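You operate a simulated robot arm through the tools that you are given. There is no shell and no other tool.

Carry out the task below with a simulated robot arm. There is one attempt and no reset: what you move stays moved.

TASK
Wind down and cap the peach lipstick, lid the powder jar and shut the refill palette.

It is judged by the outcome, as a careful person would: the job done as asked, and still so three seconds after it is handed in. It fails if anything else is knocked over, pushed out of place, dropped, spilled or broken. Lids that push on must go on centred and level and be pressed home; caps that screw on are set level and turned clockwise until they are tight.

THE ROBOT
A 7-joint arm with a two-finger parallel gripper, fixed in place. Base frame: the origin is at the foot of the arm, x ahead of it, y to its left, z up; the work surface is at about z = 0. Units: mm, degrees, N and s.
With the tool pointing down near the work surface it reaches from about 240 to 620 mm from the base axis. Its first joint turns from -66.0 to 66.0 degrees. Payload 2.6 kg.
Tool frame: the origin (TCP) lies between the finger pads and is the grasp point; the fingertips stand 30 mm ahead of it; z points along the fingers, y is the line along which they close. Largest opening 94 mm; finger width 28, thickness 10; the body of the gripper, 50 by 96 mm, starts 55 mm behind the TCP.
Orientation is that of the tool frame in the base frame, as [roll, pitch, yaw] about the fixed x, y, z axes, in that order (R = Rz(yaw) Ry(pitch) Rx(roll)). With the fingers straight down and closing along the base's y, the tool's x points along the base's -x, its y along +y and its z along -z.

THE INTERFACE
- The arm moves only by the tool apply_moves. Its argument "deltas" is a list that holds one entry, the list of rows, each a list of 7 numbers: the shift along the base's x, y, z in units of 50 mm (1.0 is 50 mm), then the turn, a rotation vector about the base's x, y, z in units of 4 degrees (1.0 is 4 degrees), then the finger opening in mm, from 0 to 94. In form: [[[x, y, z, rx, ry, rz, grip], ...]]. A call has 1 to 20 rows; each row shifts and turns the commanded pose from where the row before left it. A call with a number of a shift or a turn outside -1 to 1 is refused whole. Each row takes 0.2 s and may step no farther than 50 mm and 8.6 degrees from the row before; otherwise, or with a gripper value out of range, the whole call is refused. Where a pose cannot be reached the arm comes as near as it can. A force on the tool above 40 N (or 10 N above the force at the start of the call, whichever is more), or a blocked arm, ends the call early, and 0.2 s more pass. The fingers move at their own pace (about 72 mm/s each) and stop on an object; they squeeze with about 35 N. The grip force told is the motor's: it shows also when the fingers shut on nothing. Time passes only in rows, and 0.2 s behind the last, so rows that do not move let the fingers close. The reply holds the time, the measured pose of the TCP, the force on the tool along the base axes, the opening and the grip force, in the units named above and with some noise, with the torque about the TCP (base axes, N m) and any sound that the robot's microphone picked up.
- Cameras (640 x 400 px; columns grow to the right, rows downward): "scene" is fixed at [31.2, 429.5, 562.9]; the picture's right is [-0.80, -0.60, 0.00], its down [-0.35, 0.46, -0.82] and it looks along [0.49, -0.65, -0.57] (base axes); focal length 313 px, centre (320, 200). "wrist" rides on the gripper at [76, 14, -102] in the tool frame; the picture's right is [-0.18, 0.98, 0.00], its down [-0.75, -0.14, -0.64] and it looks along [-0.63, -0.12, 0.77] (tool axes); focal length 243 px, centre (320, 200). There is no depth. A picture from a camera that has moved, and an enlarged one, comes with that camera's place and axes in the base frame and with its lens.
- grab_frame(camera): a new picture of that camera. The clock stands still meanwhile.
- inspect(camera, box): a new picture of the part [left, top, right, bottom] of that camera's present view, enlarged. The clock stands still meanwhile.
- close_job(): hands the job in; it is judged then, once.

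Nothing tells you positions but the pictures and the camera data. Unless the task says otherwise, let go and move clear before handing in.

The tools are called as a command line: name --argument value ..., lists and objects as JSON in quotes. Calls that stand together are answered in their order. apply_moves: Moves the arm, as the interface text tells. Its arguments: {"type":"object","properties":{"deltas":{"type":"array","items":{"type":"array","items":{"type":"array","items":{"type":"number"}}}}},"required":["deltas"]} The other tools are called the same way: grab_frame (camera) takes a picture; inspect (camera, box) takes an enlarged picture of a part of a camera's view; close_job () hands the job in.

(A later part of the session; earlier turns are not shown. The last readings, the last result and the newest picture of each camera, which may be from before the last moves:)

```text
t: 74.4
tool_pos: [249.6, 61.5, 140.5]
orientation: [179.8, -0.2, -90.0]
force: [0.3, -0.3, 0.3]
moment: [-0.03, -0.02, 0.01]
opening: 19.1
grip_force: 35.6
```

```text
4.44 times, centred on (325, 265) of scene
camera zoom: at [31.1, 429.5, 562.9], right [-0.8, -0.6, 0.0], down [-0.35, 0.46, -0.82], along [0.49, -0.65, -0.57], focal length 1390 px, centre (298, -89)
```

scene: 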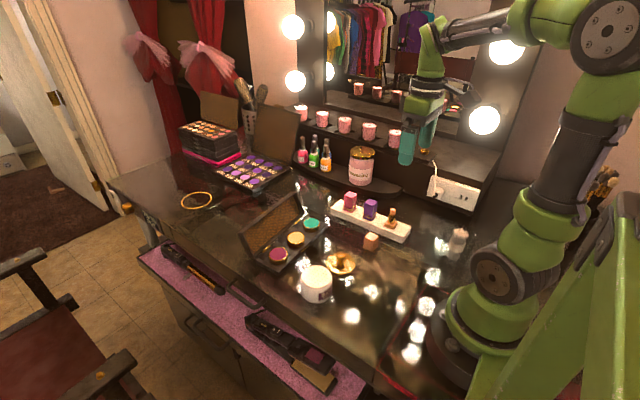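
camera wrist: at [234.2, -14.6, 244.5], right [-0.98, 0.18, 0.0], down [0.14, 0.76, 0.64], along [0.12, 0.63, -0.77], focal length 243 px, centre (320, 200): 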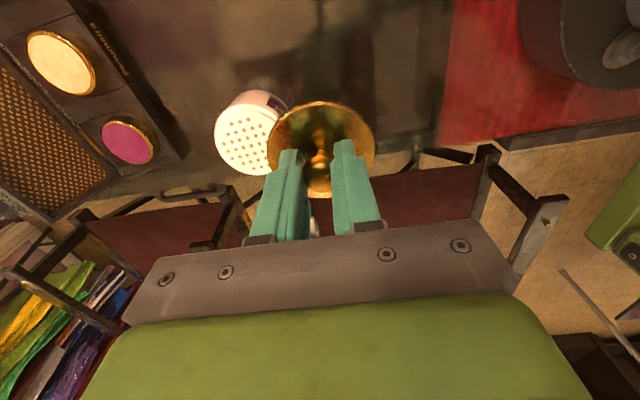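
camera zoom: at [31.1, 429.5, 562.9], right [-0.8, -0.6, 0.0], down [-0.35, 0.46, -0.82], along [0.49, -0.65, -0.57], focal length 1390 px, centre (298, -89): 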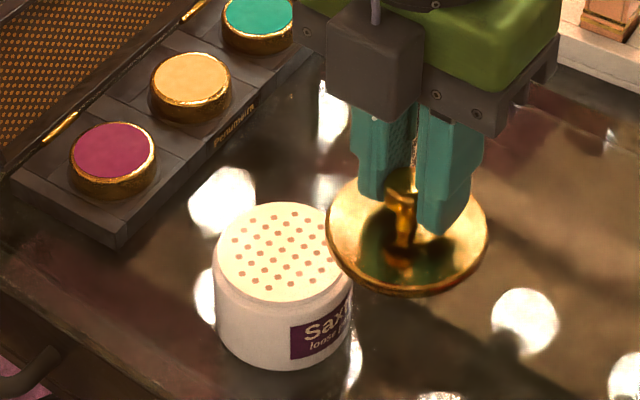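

The hole pattern puts the jar centre at about (309.6,70.7) with its top near z≈55. I'll cross to the other side for a second ray to pin it down.

apply_moves --deltas '[[[0.5, 0, 0, 0, 0, 0, 10], [0.6, 0, 0, 0, 0, 0, 10], [0.6, 0, 0, 0, 0, 0, 10], [0.6, 0, 0, 0, 0, 0, 10], [0.2, 0, 0, 0, 0, 0, 10], [0, 0, 0, 0, 0, 0, 10], [0, 0, 0, 0, 0, 0, 10]]]'

inspect --camera "wrist" --box '[325, 70, 435, 170]'

grab_frame --camera "wrist"

grab_frame --camera "scene"

```text
t: 76.0
tool_pos: [373.4, 61.2, 140.9]
orientation: [180.0, -0.2, -90.0]
force: [0.8, 0.5, 0.4]
moment: [-0.01, 0.0, 0.0]
opening: 19.0
grip_force: 35.1
```

```text
4.00 times, centred on (380, 120) of wrist
camera zoom: at [359.3, -15.0, 243.4], right [-0.98, 0.18, 0.0], down [0.14, 0.76, 0.64], along [0.12, 0.63, -0.77], focal length 970 px, centre (80, 520)
```

zoom: 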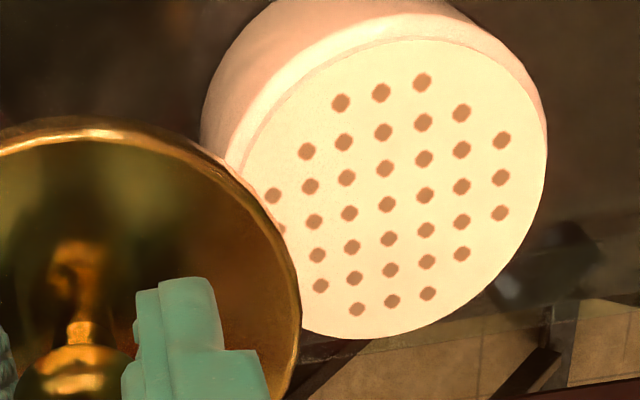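

```text
taken
camera wrist: at [359.3, -15.0, 243.4], right [-0.98, 0.18, 0.0], down [0.14, 0.76, 0.64], along [0.12, 0.63, -0.77], focal length 243 px, centre (320, 200)
```

wrist: 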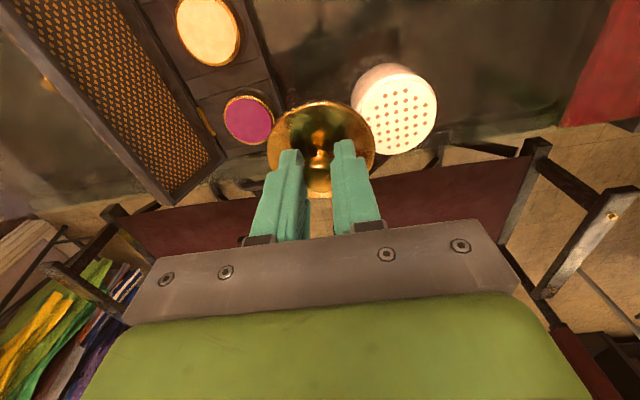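

```text
taken
```

scene: 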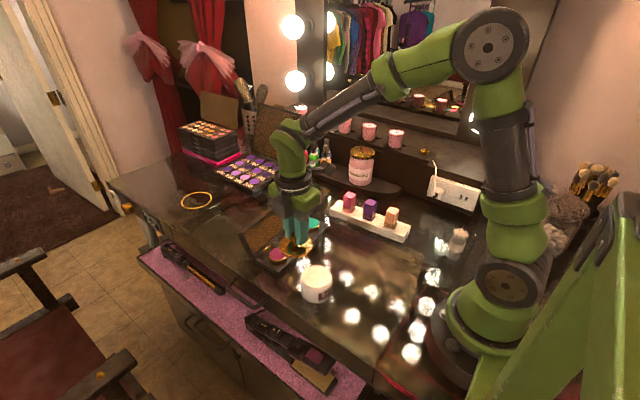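

Combining both views, the jar centre is at (311.6,72.1) with its top at z≈51. The lid is centred on the tool axis with its bottom about 46 mm below the TCP. I'll move over the jar.

apply_moves --deltas '[[[-0.3, 0.05, 0, 0, 0, 0, 10], [-0.3, 0.05, 0, 0, 0, 0, 10], [-0.3, 0.06, 0, 0, 0, 0, 10], [-0.322, 0.062, -0.2, 0, 0, 0, 10], [0, 0, -0.2, 0, 0, 0, 10], [0, 0, -0.2, 0, 0, 0, 10], [0, 0, 0, 0, 0, 0, 10]]]'

inspect --camera "wrist" --box '[250, 60, 390, 200]'

inspect --camera "scene" --box '[280, 240, 360, 310]'

```text
t: 77.6
tool_pos: [312.9, 72.7, 111.4]
orientation: [179.9, -0.1, -90.0]
force: [1.1, -0.2, 0.2]
moment: [0.01, 0.01, -0.03]
opening: 19.2
grip_force: 35.1
```

```text
2.86 times, centred on (320, 130) of wrist
camera zoom: at [298.0, -3.7, 213.8], right [-0.98, 0.18, 0.0], down [0.14, 0.76, 0.64], along [0.12, 0.63, -0.77], focal length 693 px, centre (320, 400)
```

zoom: 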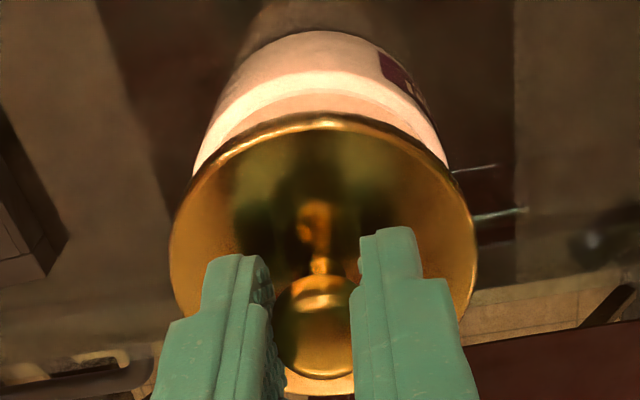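

```text
5.71 times, centred on (320, 275) of scene
camera zoom: at [31.2, 429.5, 562.9], right [-0.8, -0.6, 0.0], down [-0.35, 0.46, -0.82], along [0.49, -0.65, -0.57], focal length 1788 px, centre (320, -229)
```

zoom: 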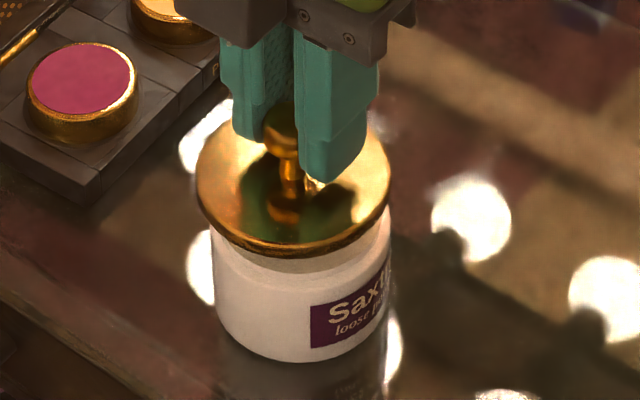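

inspect --camera "scene" --box '[296, 252, 336, 292]'

inspect --camera "wrist" --box '[260, 60, 380, 150]'

```text
10.00 times, centred on (316, 272) of scene
camera zoom: at [31.2, 429.5, 562.9], right [-0.8, -0.6, 0.0], down [-0.35, 0.46, -0.82], along [0.49, -0.65, -0.57], focal length 3129 px, centre (360, -520)
```

zoom: 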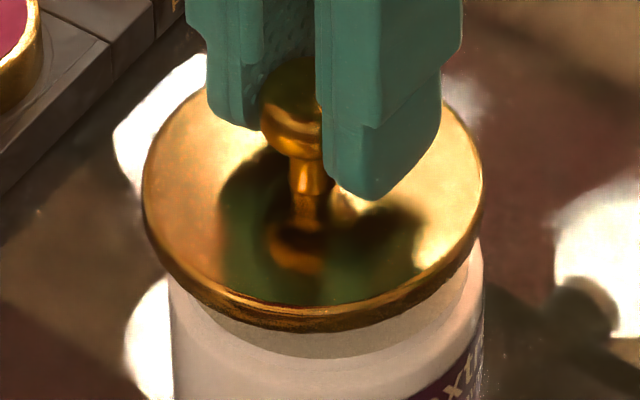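

```text
4.44 times, centred on (320, 105) of wrist
camera zoom: at [298.0, -3.7, 213.8], right [-0.98, 0.18, 0.0], down [0.14, 0.76, 0.64], along [0.12, 0.63, -0.77], focal length 1078 px, centre (320, 622)
```

zoom: 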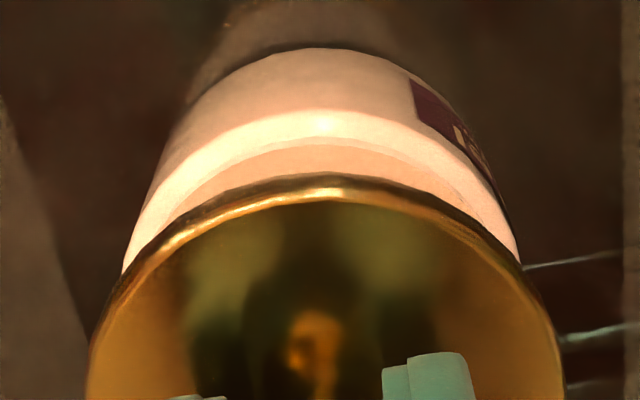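

The scene view shows the lid about 2.5 mm off the jar axis. Re-checking the wrist views, the lid hangs about 4.5 mm toward +y of the TCP, so I'll shift to correct that and compare again.

apply_moves --deltas '[[[0.007, -0.09, 0, 0, 0, 0, 10], [0, 0, 0, 0, 0, 0, 10], [0, 0, 0, 0, 0, 0, 10]]]'

inspect --camera "scene" --box '[296, 252, 336, 292]'

inspect --camera "wrist" --box '[260, 60, 380, 150]'

```text
t: 78.4
tool_pos: [313.2, 67.8, 111.2]
orientation: [180.0, -0.1, -90.0]
force: [-0.8, -0.9, 0.1]
moment: [-0.03, 0.01, -0.03]
opening: 19.0
grip_force: 35.2
```

```text
10.00 times, centred on (316, 272) of scene
camera zoom: at [31.2, 429.5, 562.9], right [-0.8, -0.6, 0.0], down [-0.35, 0.46, -0.82], along [0.49, -0.65, -0.57], focal length 3129 px, centre (360, -520)
```

zoom: 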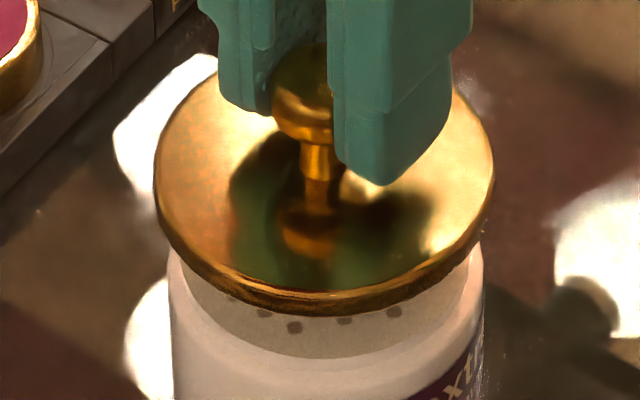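

```text
4.44 times, centred on (320, 105) of wrist
camera zoom: at [298.7, -8.3, 213.8], right [-0.98, 0.18, 0.0], down [0.14, 0.76, 0.64], along [0.12, 0.63, -0.77], focal length 1078 px, centre (320, 622)
```

zoom: 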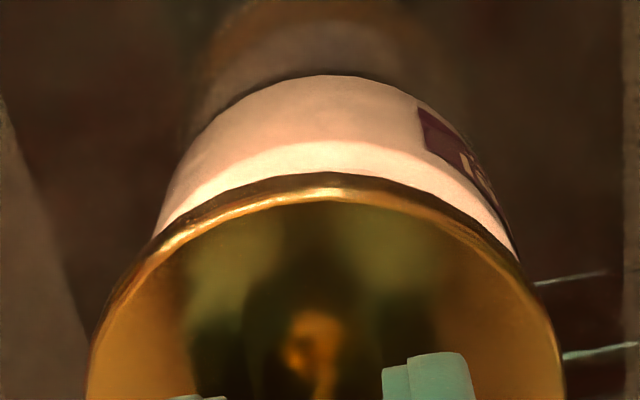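

Alignment across the scene view is now within about 0.2 mm. I'll lower 10 mm and check concentricity near contact.

apply_moves --deltas '[[[-0.008, 0.006, -0.1, 0, 0, 0, 10], [0, 0, -0.1, 0, 0, 0, 10], [0, 0, 0, 0, 0, 0, 10]]]'

inspect --camera "scene" --box '[296, 252, 336, 292]'

inspect --camera "wrist" --box '[260, 60, 380, 150]'

```text
t: 79.2
tool_pos: [313.2, 67.7, 100.6]
orientation: [179.8, -0.1, -89.9]
force: [-0.2, 0.8, -0.3]
moment: [0.0, -0.01, -0.02]
opening: 19.1
grip_force: 35.2
```

```text
10.00 times, centred on (316, 272) of scene
camera zoom: at [31.2, 429.5, 562.9], right [-0.8, -0.6, 0.0], down [-0.35, 0.46, -0.82], along [0.49, -0.65, -0.57], focal length 3129 px, centre (360, -520)
```

zoom: 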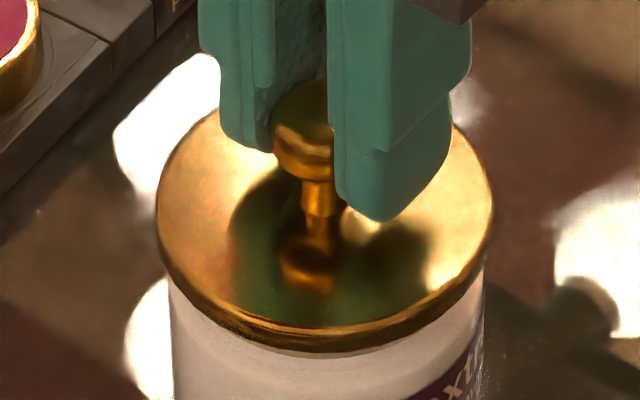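

```text
4.44 times, centred on (320, 105) of wrist
camera zoom: at [298.5, -8.0, 203.3], right [-0.98, 0.18, 0.0], down [0.14, 0.76, 0.64], along [0.12, 0.63, -0.77], focal length 1078 px, centre (320, 622)
```

zoom: 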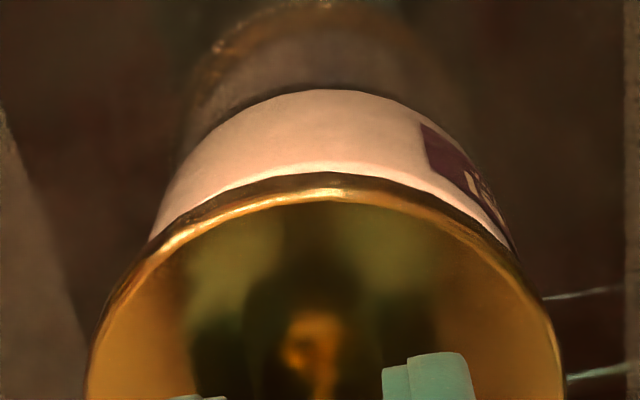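

inspect --camera "wrist" --box '[285, 90, 315, 120]'

inspect --camera "wrist" --box '[355, 90, 385, 120]'

```text
13.33 times, centred on (300, 105) of wrist
camera zoom: at [298.5, -8.0, 203.3], right [-0.98, 0.18, 0.0], down [0.14, 0.76, 0.64], along [0.12, 0.63, -0.77], focal length 3235 px, centre (587, 1467)
```

zoom: 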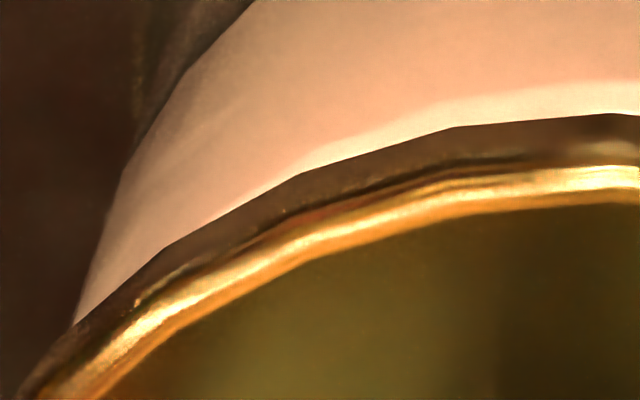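

```text
13.33 times, centred on (370, 105) of wrist
camera zoom: at [298.5, -8.0, 203.3], right [-0.98, 0.18, 0.0], down [0.14, 0.76, 0.64], along [0.12, 0.63, -0.77], focal length 3235 px, centre (-347, 1467)
```

zoom: 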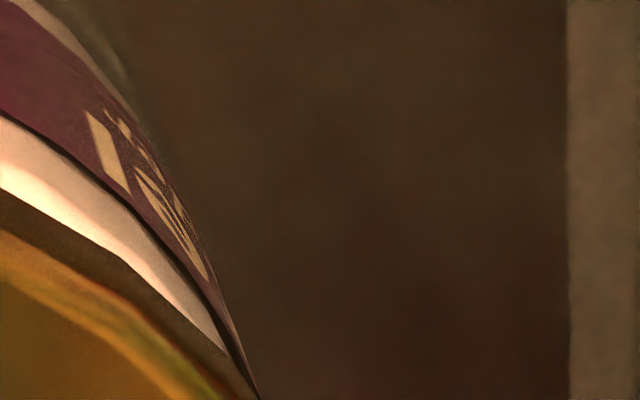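

The jar axis is still about 0.9 mm toward -x of the lid. I'll make a final trim of (-0.85,+1.1) mm and lower to contact.

apply_moves --deltas '[[[-0.017, 0.022, 0, 0, 0, 0, 10], [0, 0, -0.04, 0, 0, 0, 10], [0, 0, -0.04, 0, 0, 0, 10], [0, 0, 0, 0, 0, 0, 10]]]'

inspect --camera "scene" --box '[296, 252, 336, 292]'

inspect --camera "wrist" --box '[260, 60, 380, 150]'

```text
t: 80.2
tool_pos: [312.7, 69.0, 97.1]
orientation: [180.0, -0.2, -90.0]
force: [-0.8, 0.3, -0.3]
moment: [0.06, -0.03, -0.01]
opening: 19.1
grip_force: 34.6
```

```text
10.00 times, centred on (316, 272) of scene
camera zoom: at [31.2, 429.5, 562.9], right [-0.8, -0.6, 0.0], down [-0.35, 0.46, -0.82], along [0.49, -0.65, -0.57], focal length 3129 px, centre (360, -520)
```

zoom: 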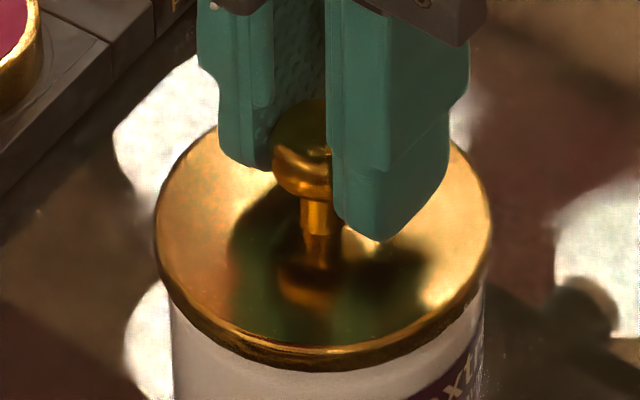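

```text
4.44 times, centred on (320, 105) of wrist
camera zoom: at [297.7, -6.5, 199.5], right [-0.98, 0.18, 0.0], down [0.14, 0.76, 0.64], along [0.12, 0.63, -0.77], focal length 1078 px, centre (320, 622)
```

zoom: 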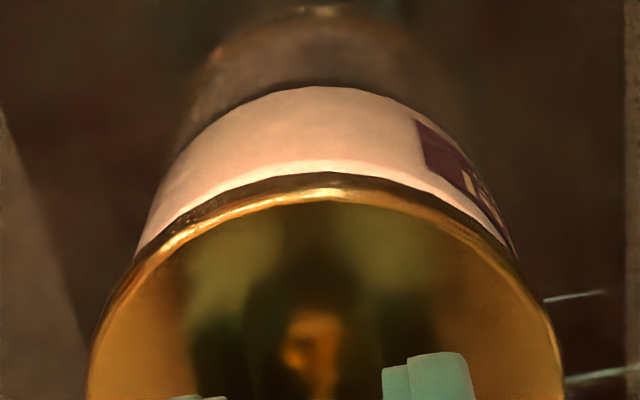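

Both views look concentric, so I'll lower slowly to contact.

apply_moves --deltas '[[[0, 0, -0.03, 0, 0, 0, 10], [0, 0, -0.03, 0, 0, 0, 10]]]'

apply_moves --deltas '[[[0, 0, -0.03, 0, 0, 0, 10], [0, 0, -0.03, 0, 0, 0, 10]]]'

inspect --camera "scene" --box '[296, 252, 336, 292]'

```text
t: 80.8
tool_pos: [312.4, 69.1, 96.1]
orientation: [-179.9, -0.2, -90.2]
force: [-3.1, -0.8, 4.7]
moment: [0.1, 0.04, 0.01]
opening: 18.9
grip_force: 34.5
heard: snap
stopped in row 2: the force on the tool passed its limit at 46 N (the readings are from after the stop); the commanded pose is now the measured one
```

```text
t: 81.3
tool_pos: [312.8, 69.6, 97.0]
orientation: [-179.9, -0.2, -90.4]
force: [-2.6, -0.5, 4.1]
moment: [0.06, 0.02, 0.04]
opening: 19.3
grip_force: 34.8
stopped in row 2: the force on the tool passed its limit at 47 N (the readings are from after the stop); the commanded pose is now the measured one
```

```text
10.00 times, centred on (316, 272) of scene
camera zoom: at [31.1, 429.5, 562.9], right [-0.8, -0.6, 0.0], down [-0.35, 0.46, -0.82], along [0.49, -0.65, -0.57], focal length 3129 px, centre (360, -520)
```

zoom: 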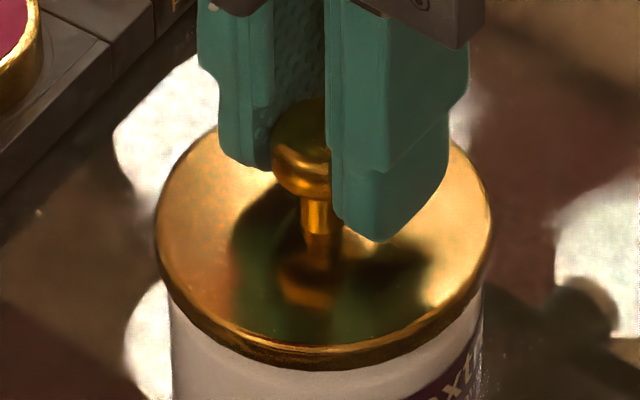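

I heard a snap and the second press met a firm stop, so the lid looks home. I'll release, rise and inspect the seating all round.

apply_moves --deltas '[[[0, 0, 0.01, 0, 0, 0, 19], [0, 0, 0, 0, 0, 0, 50], [0, 0, 0, 0, 0, 0, 50], [0, 0, 0.4, 0, 0, 0, 50], [0, 0, 0.6, 0, 0, 0, 50], [0, 0, 0.4, 0, 0, 0, 50], [0, 0, 0, 0, 0, 0, 50]]]'

inspect --camera "wrist" --box '[240, 40, 400, 160]'

inspect --camera "scene" --box '[291, 250, 341, 310]'

```text
t: 82.9
tool_pos: [312.3, 69.2, 166.5]
orientation: [-179.7, -0.2, -90.4]
force: [0.0, -0.1, -0.6]
moment: [0.02, -0.03, 0.03]
opening: 49.9
grip_force: 0.1
```

```text
3.33 times, centred on (320, 100) of wrist
camera zoom: at [297.4, -6.7, 269.6], right [-0.98, 0.19, 0.0], down [0.14, 0.75, 0.64], along [0.12, 0.63, -0.77], focal length 809 px, centre (320, 533)
```

zoom: 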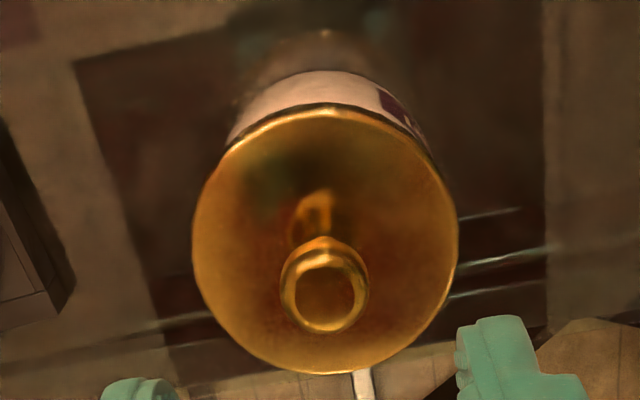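

```text
6.67 times, centred on (316, 280) of scene
camera zoom: at [31.1, 429.5, 562.9], right [-0.8, -0.6, 0.0], down [-0.35, 0.46, -0.82], along [0.49, -0.65, -0.57], focal length 2086 px, centre (347, -333)
```

zoom: 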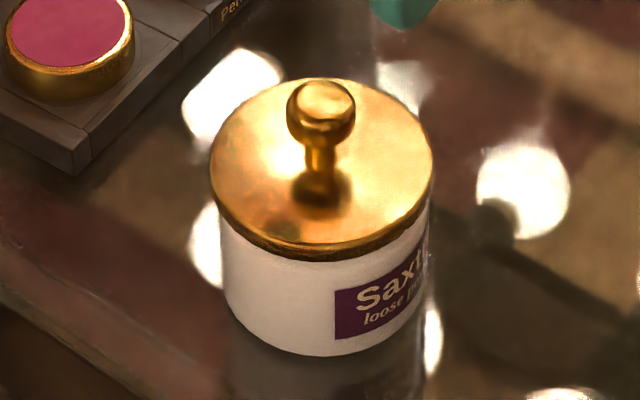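

The lid sits level and seated. Now the palette: I'll turn the wrist back to yaw 180 and take a good look at it.

apply_moves --deltas '[[[0, 0, 0.6, 0.05, 0.075, 0, 50], [0, -0.3, 0.6, 0, 0, -1, 50], [0, -0.3, 0.6, 0, 0, -1, 50], [0, -0.3, 0.2, 0, 0, -1, 50], [0, -0.3, 0, 0, 0, -1, 50], [0, -0.3, 0, 0, 0, -1, 50], [0, -0.3, 0, 0, 0, -1, 50], [0.1, 0, 0, 0, 0, -1, 50], [0.1, 0, 0, 0, 0, -1, 50], [0.1, 0, 0, 0, 0, -1, 50], [0.1, 0, 0, 0, 0, -1, 50], [0.1, 0, 0, 0, 0, -1, 50], [0.1, 0, 0, 0, 0, -1, 50], [0, 0, 0, 0, 0, -1, 50], [0, 0, 0, 0, 0, -1, 50], [0, 0, 0, 0, 0, -1, 50], [0, 0, 0, 0, 0, -1, 50], [0, 0, 0, 0, 0, -1, 50], [0, 0, 0, 0, 0, -1, 50], [0, 0, 0, 0, 0, -1, 50]]]'

apply_moves --deltas '[[[0, 0, 0, 0, 0, -1, 50], [0, 0, 0, 0, 0, -1, 50], [0, 0, 0, 0, 0, -1, 50], [0, 0, 0, 0, 0, -0.4, 50], [0, 0, 0, 0, 0, 0, 50]]]'

grab_frame --camera "wrist"

grab_frame --camera "scene"

```text
t: 87.1
tool_pos: [343.2, -22.3, 266.6]
orientation: [179.9, 0.0, -166.5]
force: [-0.3, -0.6, -0.4]
moment: [0.03, 0.01, 0.0]
opening: 49.8
grip_force: 0.0
```

```text
t: 88.3
tool_pos: [342.9, -20.6, 266.5]
orientation: [179.8, 0.0, 180.0]
force: [-0.1, -0.2, -0.6]
moment: [0.0, 0.0, -0.01]
opening: 50.1
grip_force: 0.1
```

```text
taken
camera wrist: at [266.3, -7.1, 369.0], right [0.18, 0.98, 0.0], down [0.75, -0.14, 0.64], along [0.63, -0.12, -0.77], focal length 243 px, centre (320, 200)
```

wrist: 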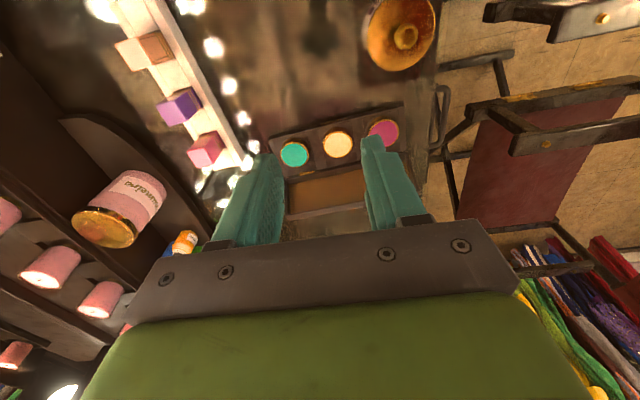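

```text
taken
```

scene: 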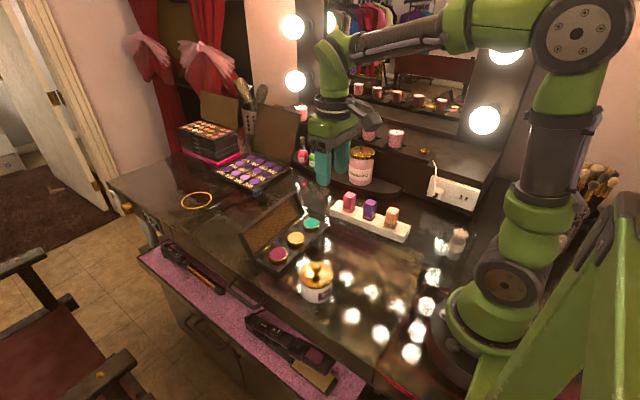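

inspect --camera "wrist" --box '[255, 90, 425, 230]'

inspect --camera "scene" --box '[232, 186, 337, 276]'

```text
2.86 times, centred on (340, 160) of wrist
camera zoom: at [266.3, -7.1, 369.0], right [0.18, 0.98, 0.0], down [0.75, -0.14, 0.64], along [0.63, -0.12, -0.77], focal length 693 px, centre (263, 314)
```

zoom: 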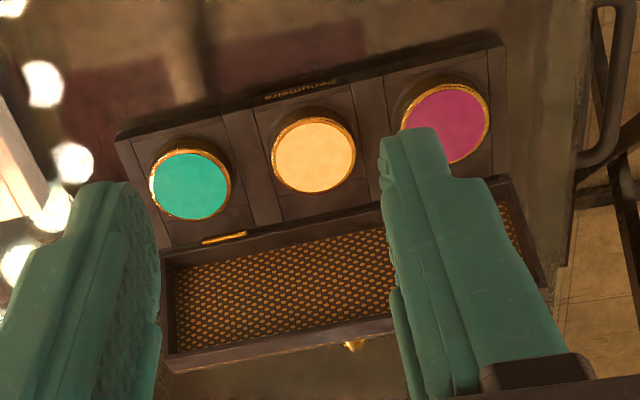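

```text
4.44 times, centred on (284, 231) of scene
camera zoom: at [31.2, 429.5, 562.9], right [-0.8, -0.6, 0.0], down [-0.35, 0.46, -0.82], along [0.49, -0.65, -0.57], focal length 1390 px, centre (478, 62)
```

zoom: 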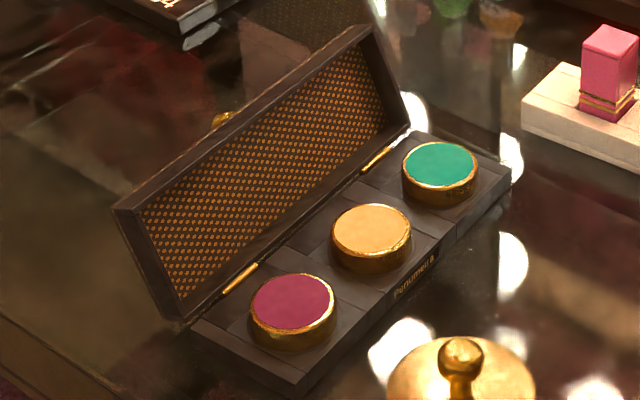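

inspect --camera "scene" --box '[282, 210, 342, 250]'

inspect --camera "scene" --box '[260, 228, 320, 276]'

inspect --camera "wrist" --box '[270, 100, 410, 190]'

```text
10.00 times, centred on (312, 230) of scene
camera zoom: at [31.2, 429.5, 562.9], right [-0.8, -0.6, 0.0], down [-0.35, 0.46, -0.82], along [0.49, -0.65, -0.57], focal length 3129 px, centre (400, -100)
```

zoom: 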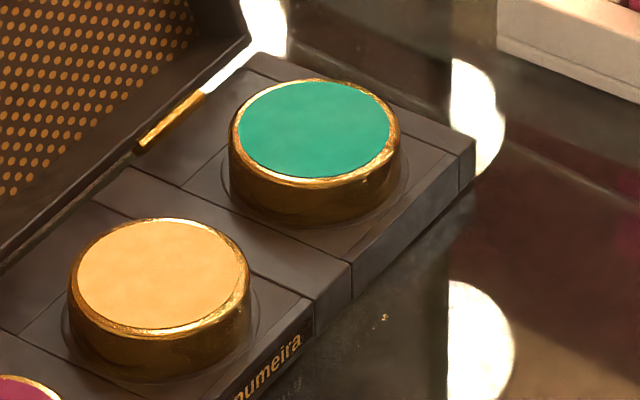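

```text
8.33 times, centred on (290, 252) of scene
camera zoom: at [31.2, 429.5, 562.9], right [-0.8, -0.6, 0.0], down [-0.35, 0.46, -0.82], along [0.49, -0.65, -0.57], focal length 2607 px, centre (570, -233)
```

zoom: 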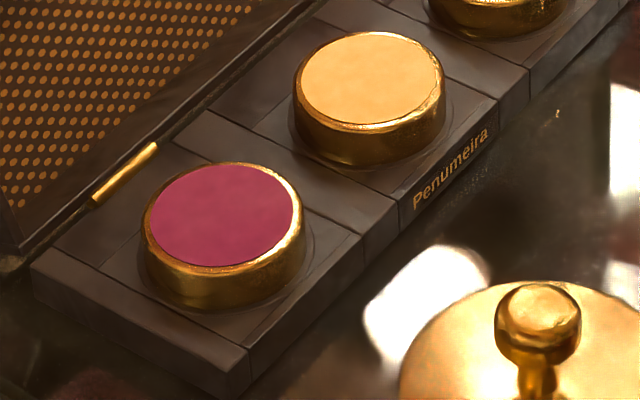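

```text
4.44 times, centred on (340, 145) of wrist
camera zoom: at [266.3, -7.1, 369.0], right [0.18, 0.98, 0.0], down [0.75, -0.14, 0.64], along [0.63, -0.12, -0.77], focal length 1078 px, centre (231, 444)
```

zoom: 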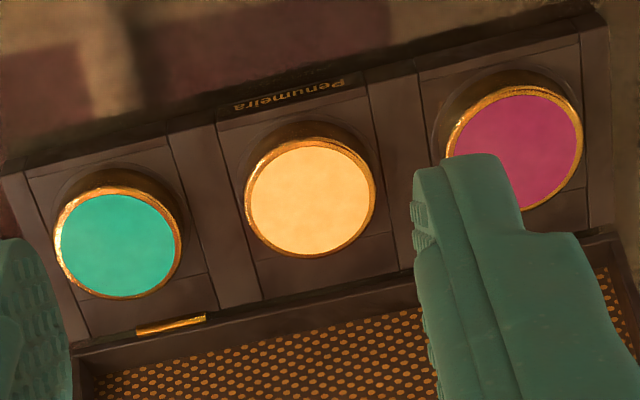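

The palette runs along y from about -116 to 88, with its hinge at x≈484 and the lid leaning back about 32° past vertical. I'll turn the gripper so its fingers straddle the lid in x (yaw -90), clear of the clasp, and check from above before descending.

apply_moves --deltas '[[[0.1, 0, 0, 0, 0, 1, 70], [0.2, 0, 0, 0, 0, 1, 70], [0.2, 0, 0, 0, 0, 1, 70], [0.2, 0.05, 0, 0, 0, 1, 70], [0.2, 0.05, 0, 0, 0, 1, 70], [0.2, 0.05, 0, 0, 0, 1, 70], [0.2, 0.05, 0, 0, 0, 1, 70], [0.2, 0.05, -0.1, 0, 0, 1, 70], [0.2, 0.05, -0.1, 0, 0, 1, 70], [0.2, 0.05, -0.1, 0, 0, 1, 70], [0.2, 0.05, -0.1, 0, 0, 1, 70], [0.2, 0.05, -0.1, 0, 0, 1, 70], [0.2, 0.05, -0.1, 0, 0, 1, 70], [0.2, 0.05, -0.1, 0, 0, 1, 70], [0.2, 0.05, -0.1, 0, 0, 1, 70], [0.2, 0.05, -0.1, 0, 0, 1, 70], [0.2, 0.05, -0.1, 0, 0, 1, 70], [0.2, 0.1, -0.1, 0, 0, 1, 70], [0.14, 0.1, -0.1, 0, 0, 1, 70]]]'

apply_moves --deltas '[[[0, 0, -0.2, 0, 0, 1, 70], [0, 0, -0.2, 0, 0, 1, 70], [0, 0, -0.2, 0, 0, 1, 70], [0, 0, 0, 0, 0, 0.5, 70], [0, 0, 0, 0, 0, 0, 70]]]'

grab_frame --camera "wrist"

grab_frame --camera "scene"

```text
t: 92.3
tool_pos: [525.3, 24.9, 206.9]
orientation: [179.8, 0.0, -104.0]
force: [0.2, -0.4, 0.7]
moment: [0.0, -0.02, 0.04]
opening: 70.2
grip_force: 0.0
```

```text
t: 93.5
tool_pos: [525.4, 25.0, 175.5]
orientation: [179.7, 0.0, -90.0]
force: [0.5, -0.5, -0.6]
moment: [0.01, 0.0, 0.02]
opening: 70.1
grip_force: 0.0
```

```text
taken
camera wrist: at [510.3, -52.0, 278.5], right [-0.98, 0.18, 0.0], down [0.14, 0.75, 0.64], along [0.12, 0.63, -0.77], focal length 243 px, centre (320, 200)
```

wrist: 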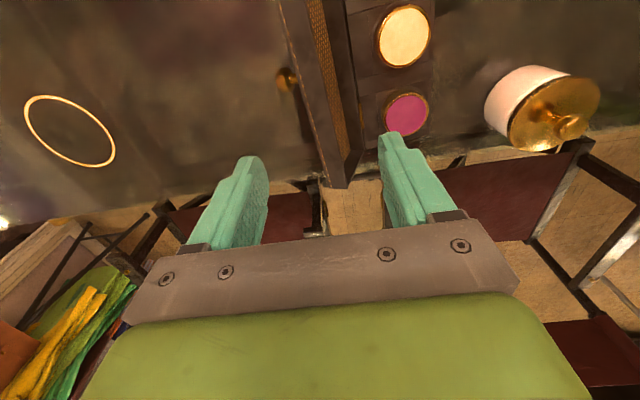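

```text
taken
```

scene: 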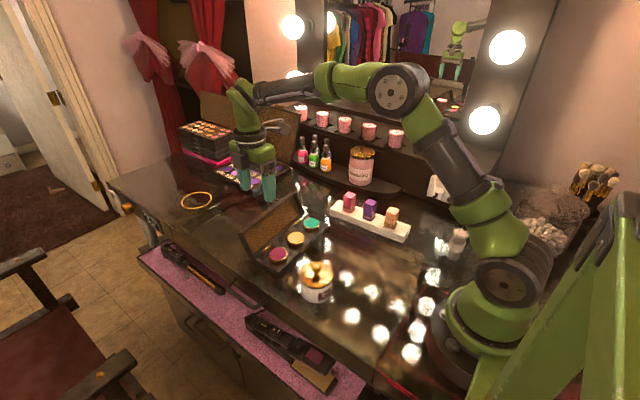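

inspect --camera "wrist" --box '[240, 0, 440, 200]'

```text
2.00 times, centred on (340, 100) of wrist
camera zoom: at [510.3, -52.0, 278.5], right [-0.98, 0.18, 0.0], down [0.14, 0.75, 0.64], along [0.12, 0.63, -0.77], focal length 485 px, centre (280, 400)
```

zoom: 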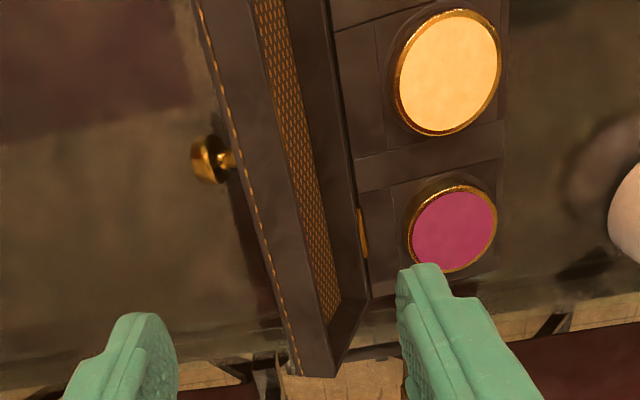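

The lid's outer edge is at x≈533 and its rim at x≈512, opened about 110°, with a gold knob on its back at y≈-8. My fingers at y=25 straddle the lid clear of the knob, so I'll descend until the tips are at z≈60.

apply_moves --deltas '[[[0, 0, -0.4, 0, 0, 0, 70], [0, 0, -0.4, 0, 0, 0, 70], [0, 0, -0.4, 0, 0, 0, 70], [0, 0, -0.3, 0, 0, 0, 70], [0, 0, -0.2, 0, 0, 0, 70], [0, 0, 0, 0, 0, 0, 70]]]'

inspect --camera "wrist" --box '[220, 40, 420, 220]'

inspect --camera "scene" --box '[220, 140, 340, 270]'

```text
t: 94.9
tool_pos: [524.9, 24.2, 91.5]
orientation: [179.8, 0.0, -90.0]
force: [0.4, -0.2, 0.7]
moment: [0.02, 0.03, 0.01]
opening: 70.4
grip_force: 0.1
```

```text
2.22 times, centred on (320, 130) of wrist
camera zoom: at [510.2, -52.7, 193.8], right [-0.98, 0.18, 0.0], down [0.14, 0.75, 0.64], along [0.12, 0.63, -0.77], focal length 539 px, centre (320, 356)
```

zoom: 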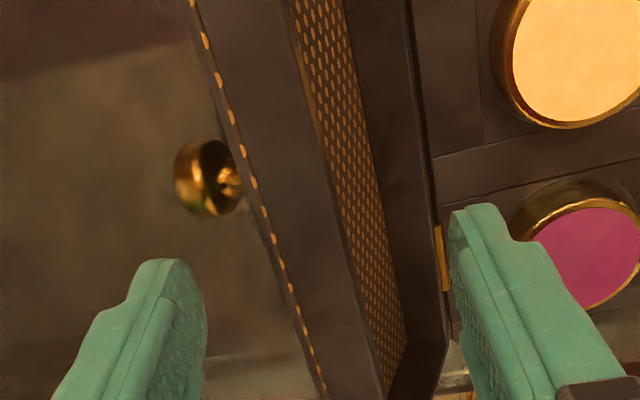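

```text
3.08 times, centred on (280, 205) of scene
camera zoom: at [31.2, 429.5, 562.9], right [-0.8, -0.6, 0.0], down [-0.35, 0.46, -0.82], along [0.49, -0.65, -0.57], focal length 963 px, centre (443, 185)
```

zoom: 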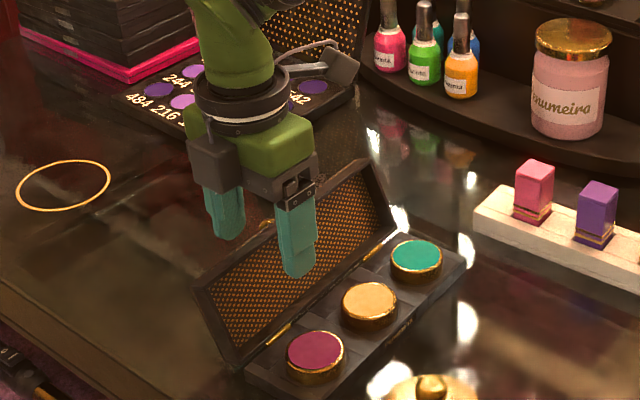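

The fingers straddle the lid cleanly. I'll pull toward -x slowly with the rear finger pushing the lid's back.

apply_moves --deltas '[[[-0.15, 0, 0, 0, 0, 0, 70], [-0.15, 0, 0, 0, 0, 0, 70], [-0.15, 0, 0, 0, 0, 0, 65], [-0.1, 0, 0, 0, 0, 0, 60], [-0.1, 0, 0, 0, 0, 0, 60]]]'

inspect --camera "wrist" --box '[220, 40, 420, 220]'

inspect --camera "scene" --box '[220, 140, 340, 270]'

```text
t: 96.1
tool_pos: [491.4, 24.0, 92.0]
orientation: [179.8, 0.0, -90.0]
force: [0.4, 0.3, 0.2]
moment: [-0.01, 0.0, 0.01]
opening: 60.1
grip_force: 0.1
```

```text
2.22 times, centred on (320, 130) of wrist
camera zoom: at [477.5, -52.1, 194.0], right [-0.98, 0.18, 0.0], down [0.14, 0.75, 0.64], along [0.12, 0.63, -0.77], focal length 539 px, centre (320, 356)
```

zoom: 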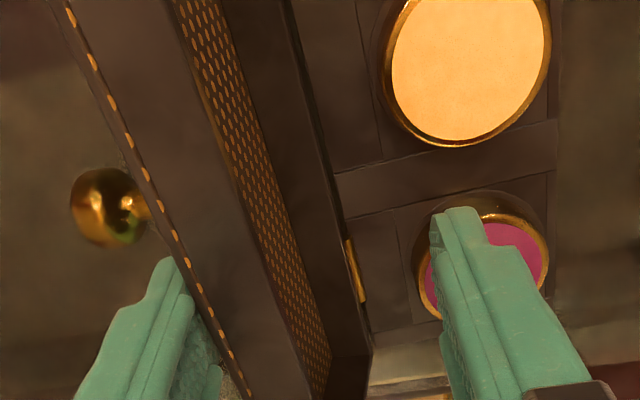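

```text
3.08 times, centred on (280, 205) of scene
camera zoom: at [31.2, 429.5, 562.9], right [-0.8, -0.6, 0.0], down [-0.35, 0.46, -0.82], along [0.49, -0.65, -0.57], focal length 963 px, centre (443, 185)
```

zoom: 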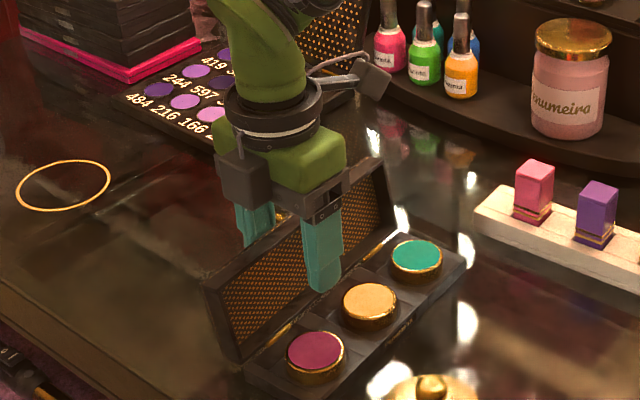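

The lid is following with almost no force and the base is not moving. I'll continue toward vertical and narrow the gap so the front finger can catch it.

apply_moves --deltas '[[[-0.1, 0, 0, 0, 0, 0, 56], [-0.1, 0, 0, 0, 0, 0, 52], [-0.06, 0, 0, 0, 0, 0, 48], [0, 0, 0, 0, 0, 0, 46]]]'

inspect --camera "wrist" --box '[220, 40, 420, 220]'

inspect --camera "scene" --box '[220, 140, 340, 270]'

```text
t: 97.1
tool_pos: [477.2, 23.2, 90.1]
orientation: [179.5, 0.0, -90.0]
force: [0.6, -0.4, 0.9]
moment: [-0.01, -0.03, -0.01]
opening: 46.0
grip_force: 0.0
```

```text
2.22 times, centred on (320, 130) of wrist
camera zoom: at [463.8, -52.0, 192.4], right [-0.98, 0.18, 0.01], down [0.15, 0.75, 0.64], along [0.11, 0.63, -0.77], focal length 539 px, centre (320, 356)
```

zoom: 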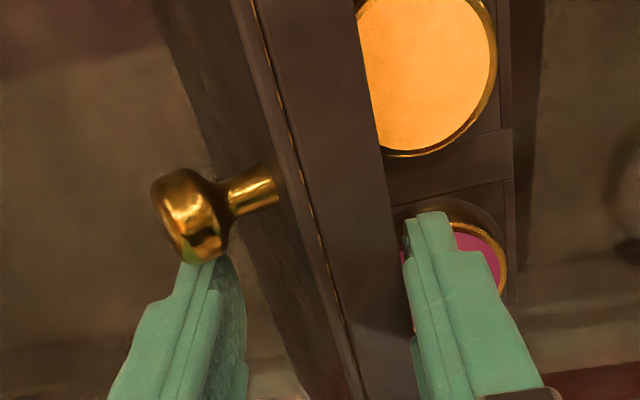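

```text
3.08 times, centred on (280, 205) of scene
camera zoom: at [31.1, 429.5, 562.9], right [-0.8, -0.6, 0.0], down [-0.35, 0.46, -0.82], along [0.49, -0.65, -0.57], focal length 963 px, centre (443, 185)
```

zoom: 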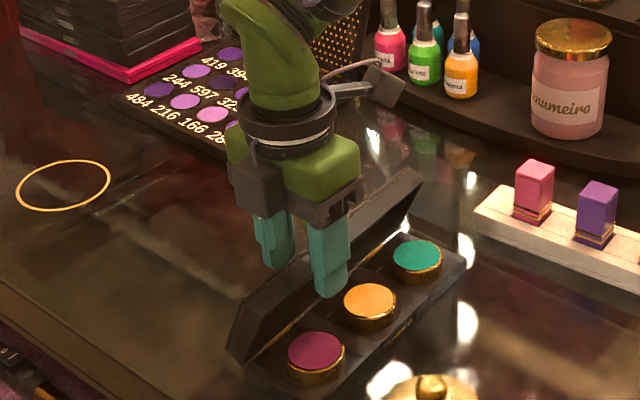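

The lid tipped forward and the front finger caught it. I'll lower it gradually by opening the fingers so the front one recedes while the rear one clears the hinge.

apply_moves --deltas '[[[0, 0, 0, 0, 0, 0, 54], [0, 0, 0, 0, 0, 0, 62], [0, 0, 0, 0, 0, 0, 70], [0, 0, 0, 0, 0, 0, 78], [0, 0, 0, 0, 0, 0, 86], [0, 0, 0, 0, 0, 0, 93], [0, 0, 0, 0, 0, 0, 93]]]'

inspect --camera "wrist" --box '[220, 40, 420, 220]'

inspect --camera "scene" --box '[240, 160, 340, 270]'

```text
t: 98.7
tool_pos: [478.2, 24.6, 91.8]
orientation: [179.8, -0.1, -90.0]
force: [-0.6, 0.3, 0.6]
moment: [-0.04, -0.02, -0.02]
opening: 93.2
grip_force: 0.0
```

```text
2.22 times, centred on (320, 130) of wrist
camera zoom: at [464.9, -52.3, 194.2], right [-0.98, 0.18, 0.0], down [0.14, 0.75, 0.64], along [0.12, 0.63, -0.77], focal length 539 px, centre (320, 356)
```

zoom: 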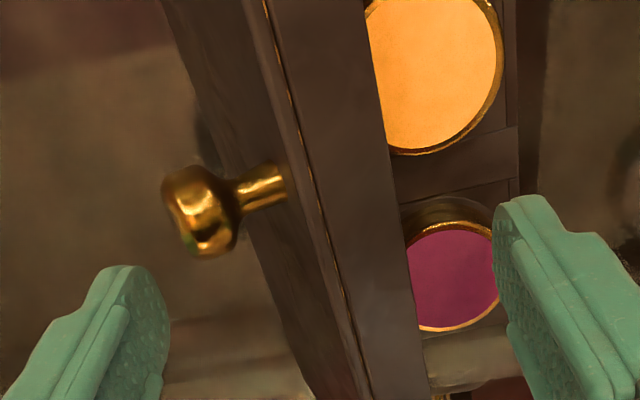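

```text
3.64 times, centred on (290, 215) of scene
camera zoom: at [31.2, 429.5, 562.9], right [-0.8, -0.6, 0.0], down [-0.35, 0.46, -0.82], along [0.49, -0.65, -0.57], focal length 1138 px, centre (429, 146)
```

zoom: 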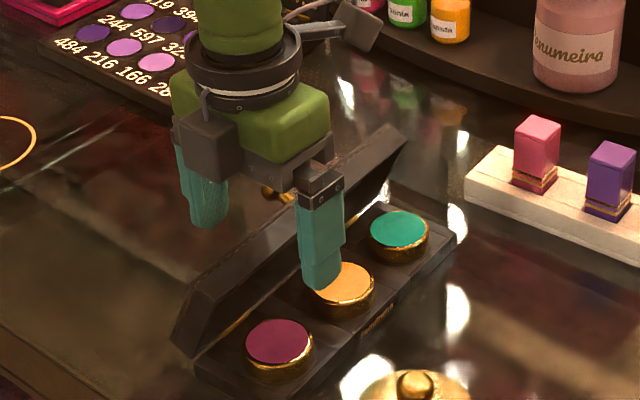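

The lid is holding itself by hinge friction, so I'll keep pushing with the rear finger to bring it down to about 45°.

apply_moves --deltas '[[[-0.06, 0, 0, 0, 0, 0, 80], [-0.06, 0, 0, 0, 0, 0, 70], [-0.06, 0, 0, 0, 0, 0, 62], [-0.1, 0, 0, 0, 0, 0, 60], [-0.1, 0, 0, 0, 0, 0, 60], [-0.1, 0, 0, 0, 0, 0, 60], [-0.1, 0, 0, 0, 0, 0, 60], [-0.1, 0, 0, 0, 0, 0, 60]]]'

inspect --camera "wrist" --box '[220, 40, 420, 220]'

inspect --camera "scene" --box '[240, 160, 340, 270]'

```text
t: 100.5
tool_pos: [445.6, 24.7, 91.3]
orientation: [179.9, -0.1, -90.2]
force: [0.3, 0.0, -0.6]
moment: [-0.01, 0.03, 0.02]
opening: 60.1
grip_force: 0.1
```

```text
2.22 times, centred on (320, 130) of wrist
camera zoom: at [430.6, -52.2, 193.8], right [-0.98, 0.18, 0.0], down [0.14, 0.75, 0.64], along [0.12, 0.63, -0.77], focal length 539 px, centre (320, 356)
```

zoom: 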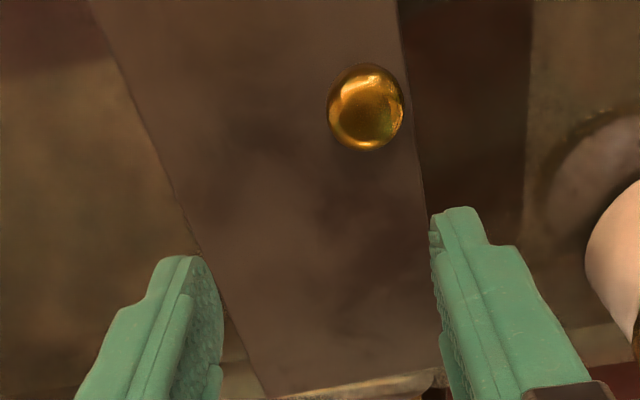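

```text
3.64 times, centred on (290, 215) of scene
camera zoom: at [31.2, 429.5, 562.9], right [-0.8, -0.6, 0.0], down [-0.35, 0.46, -0.82], along [0.49, -0.65, -0.57], focal length 1138 px, centre (429, 146)
```

zoom: 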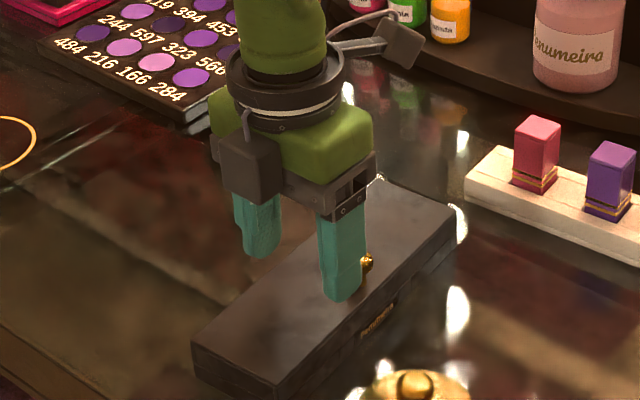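

The lid has come down and looks shut. I'll rise clear and inspect whether it's fully closed.

apply_moves --deltas '[[[0, 0, 0.5, 0, 0, 0, 60], [0, 0, 0.5, 0, 0, 0, 60], [0, 0, 0.5, 0, 0, 0, 60], [0, 0, 0.5, 0, 0, 0, 60], [0, 0, 0, 0, 0, 0, 60]]]'

inspect --camera "scene" --box '[240, 190, 340, 280]'

grab_frame --camera "wrist"

inspect --camera "scene" --box '[285, 210, 345, 260]'

```text
t: 101.7
tool_pos: [445.2, 24.4, 191.6]
orientation: [179.8, 0.0, -90.0]
force: [0.4, 0.7, 0.4]
moment: [-0.02, -0.02, 0.01]
opening: 60.2
grip_force: 0.1
```

```text
4.44 times, centred on (290, 235) of scene
camera zoom: at [31.1, 429.5, 562.9], right [-0.8, -0.6, 0.0], down [-0.35, 0.46, -0.82], along [0.49, -0.65, -0.57], focal length 1390 px, centre (453, 44)
```

zoom: 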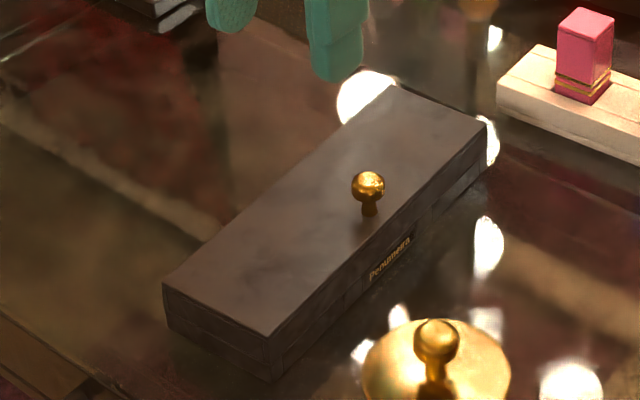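

```text
taken
camera wrist: at [431.2, -51.9, 293.7], right [-0.98, 0.18, 0.0], down [0.14, 0.75, 0.64], along [0.12, 0.63, -0.77], focal length 243 px, centre (320, 200)
```

wrist: 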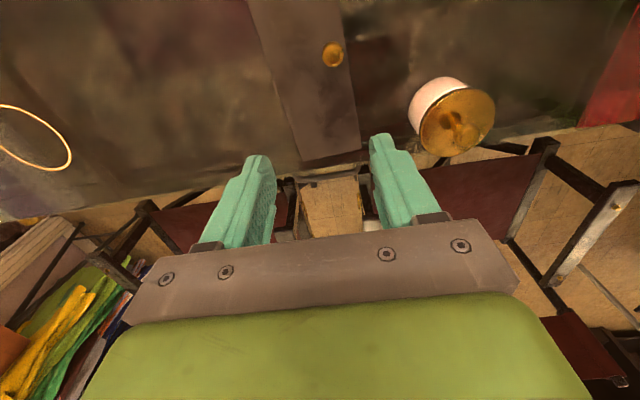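

```text
8.00 times, centred on (315, 235) of scene
camera zoom: at [31.1, 429.5, 562.9], right [-0.8, -0.6, 0.0], down [-0.35, 0.46, -0.82], along [0.49, -0.65, -0.57], focal length 2503 px, centre (360, -80)
```

zoom: 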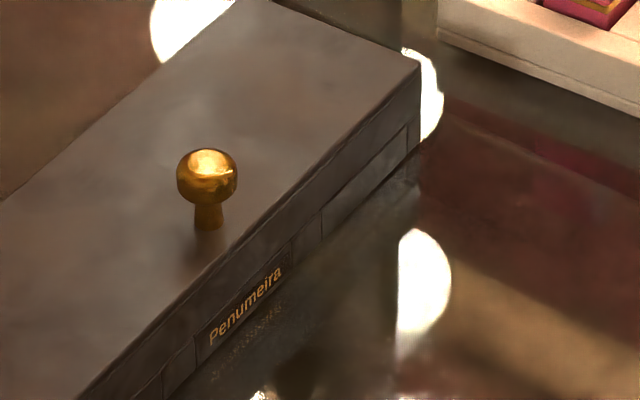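

The palette looks shut with an even seam. I'll give the front of the lid a light press with closed fingers to be sure.

apply_moves --deltas '[[[-0.2, 0.1, 0, 0, 0, 0, 20], [-0.2, 0.1, -0.5, 0, 0, 0, 0], [0, 0, -0.6, 0, 0, 0, 0], [0, 0, -0.6, 0, 0, 0, 0], [0, 0, -0.4, 0, 0, 0, 0], [0, 0, 0, 0, 0, 0, 0]]]'

apply_moves --deltas '[[[0, 0, -0.08, 0, 0, 0, 0], [0, 0, -0.08, 0, 0, 0, 0], [0, 0, -0.04, 0, 0, 0, 0], [0, 0, -0.04, 0, 0, 0, 0]]]'

inspect --camera "scene" --box '[240, 180, 340, 280]'

```text
t: 103.1
tool_pos: [425.0, 33.9, 87.2]
orientation: [179.9, 0.0, -89.9]
force: [-0.5, 0.4, 0.2]
moment: [-0.01, 0.01, -0.01]
opening: 0.3
grip_force: 33.1
```

```text
t: 104.1
tool_pos: [425.9, 33.7, 74.2]
orientation: [179.8, 0.1, -90.1]
force: [-0.2, 0.3, 0.2]
moment: [0.01, -0.01, -0.02]
opening: 0.1
grip_force: 33.1
```

```text
4.00 times, centred on (290, 230) of scene
camera zoom: at [31.1, 429.5, 562.9], right [-0.8, -0.6, 0.0], down [-0.35, 0.46, -0.82], along [0.49, -0.65, -0.57], focal length 1251 px, centre (440, 80)
```

zoom: 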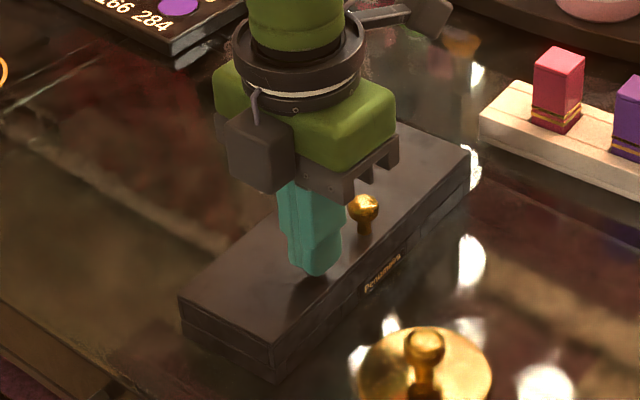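

apply_moves --deltas '[[[0, 0, -0.03, 0, 0, 0, 0], [0, 0, -0.03, 0, 0, 0, 0]]]'

apply_moves --deltas '[[[0, 0, -0.03, 0, 0, 0, 0], [0, 0, -0.03, 0, 0, 0, 0]]]'

apply_moves --deltas '[[[0, 0, -0.03, 0, 0, 0, 0], [0, 0, -0.03, 0, 0, 0, 0]]]'

```text
t: 104.7
tool_pos: [424.9, 34.1, 70.8]
orientation: [179.9, 0.0, -90.0]
force: [-1.4, -1.1, 0.5]
moment: [-0.03, 0.04, -0.02]
opening: 0.0
grip_force: 32.9
```

```text
t: 105.3
tool_pos: [425.9, 34.9, 68.6]
orientation: [179.8, 0.0, -90.0]
force: [0.6, 1.3, 0.9]
moment: [-0.02, -0.02, -0.01]
opening: 0.0
grip_force: 32.4
```

```text
t: 105.9
tool_pos: [424.8, 34.5, 66.4]
orientation: [179.9, 0.0, -90.0]
force: [-6.6, -1.7, 14.4]
moment: [0.01, 0.12, 0.08]
opening: 0.0
grip_force: 32.7
```

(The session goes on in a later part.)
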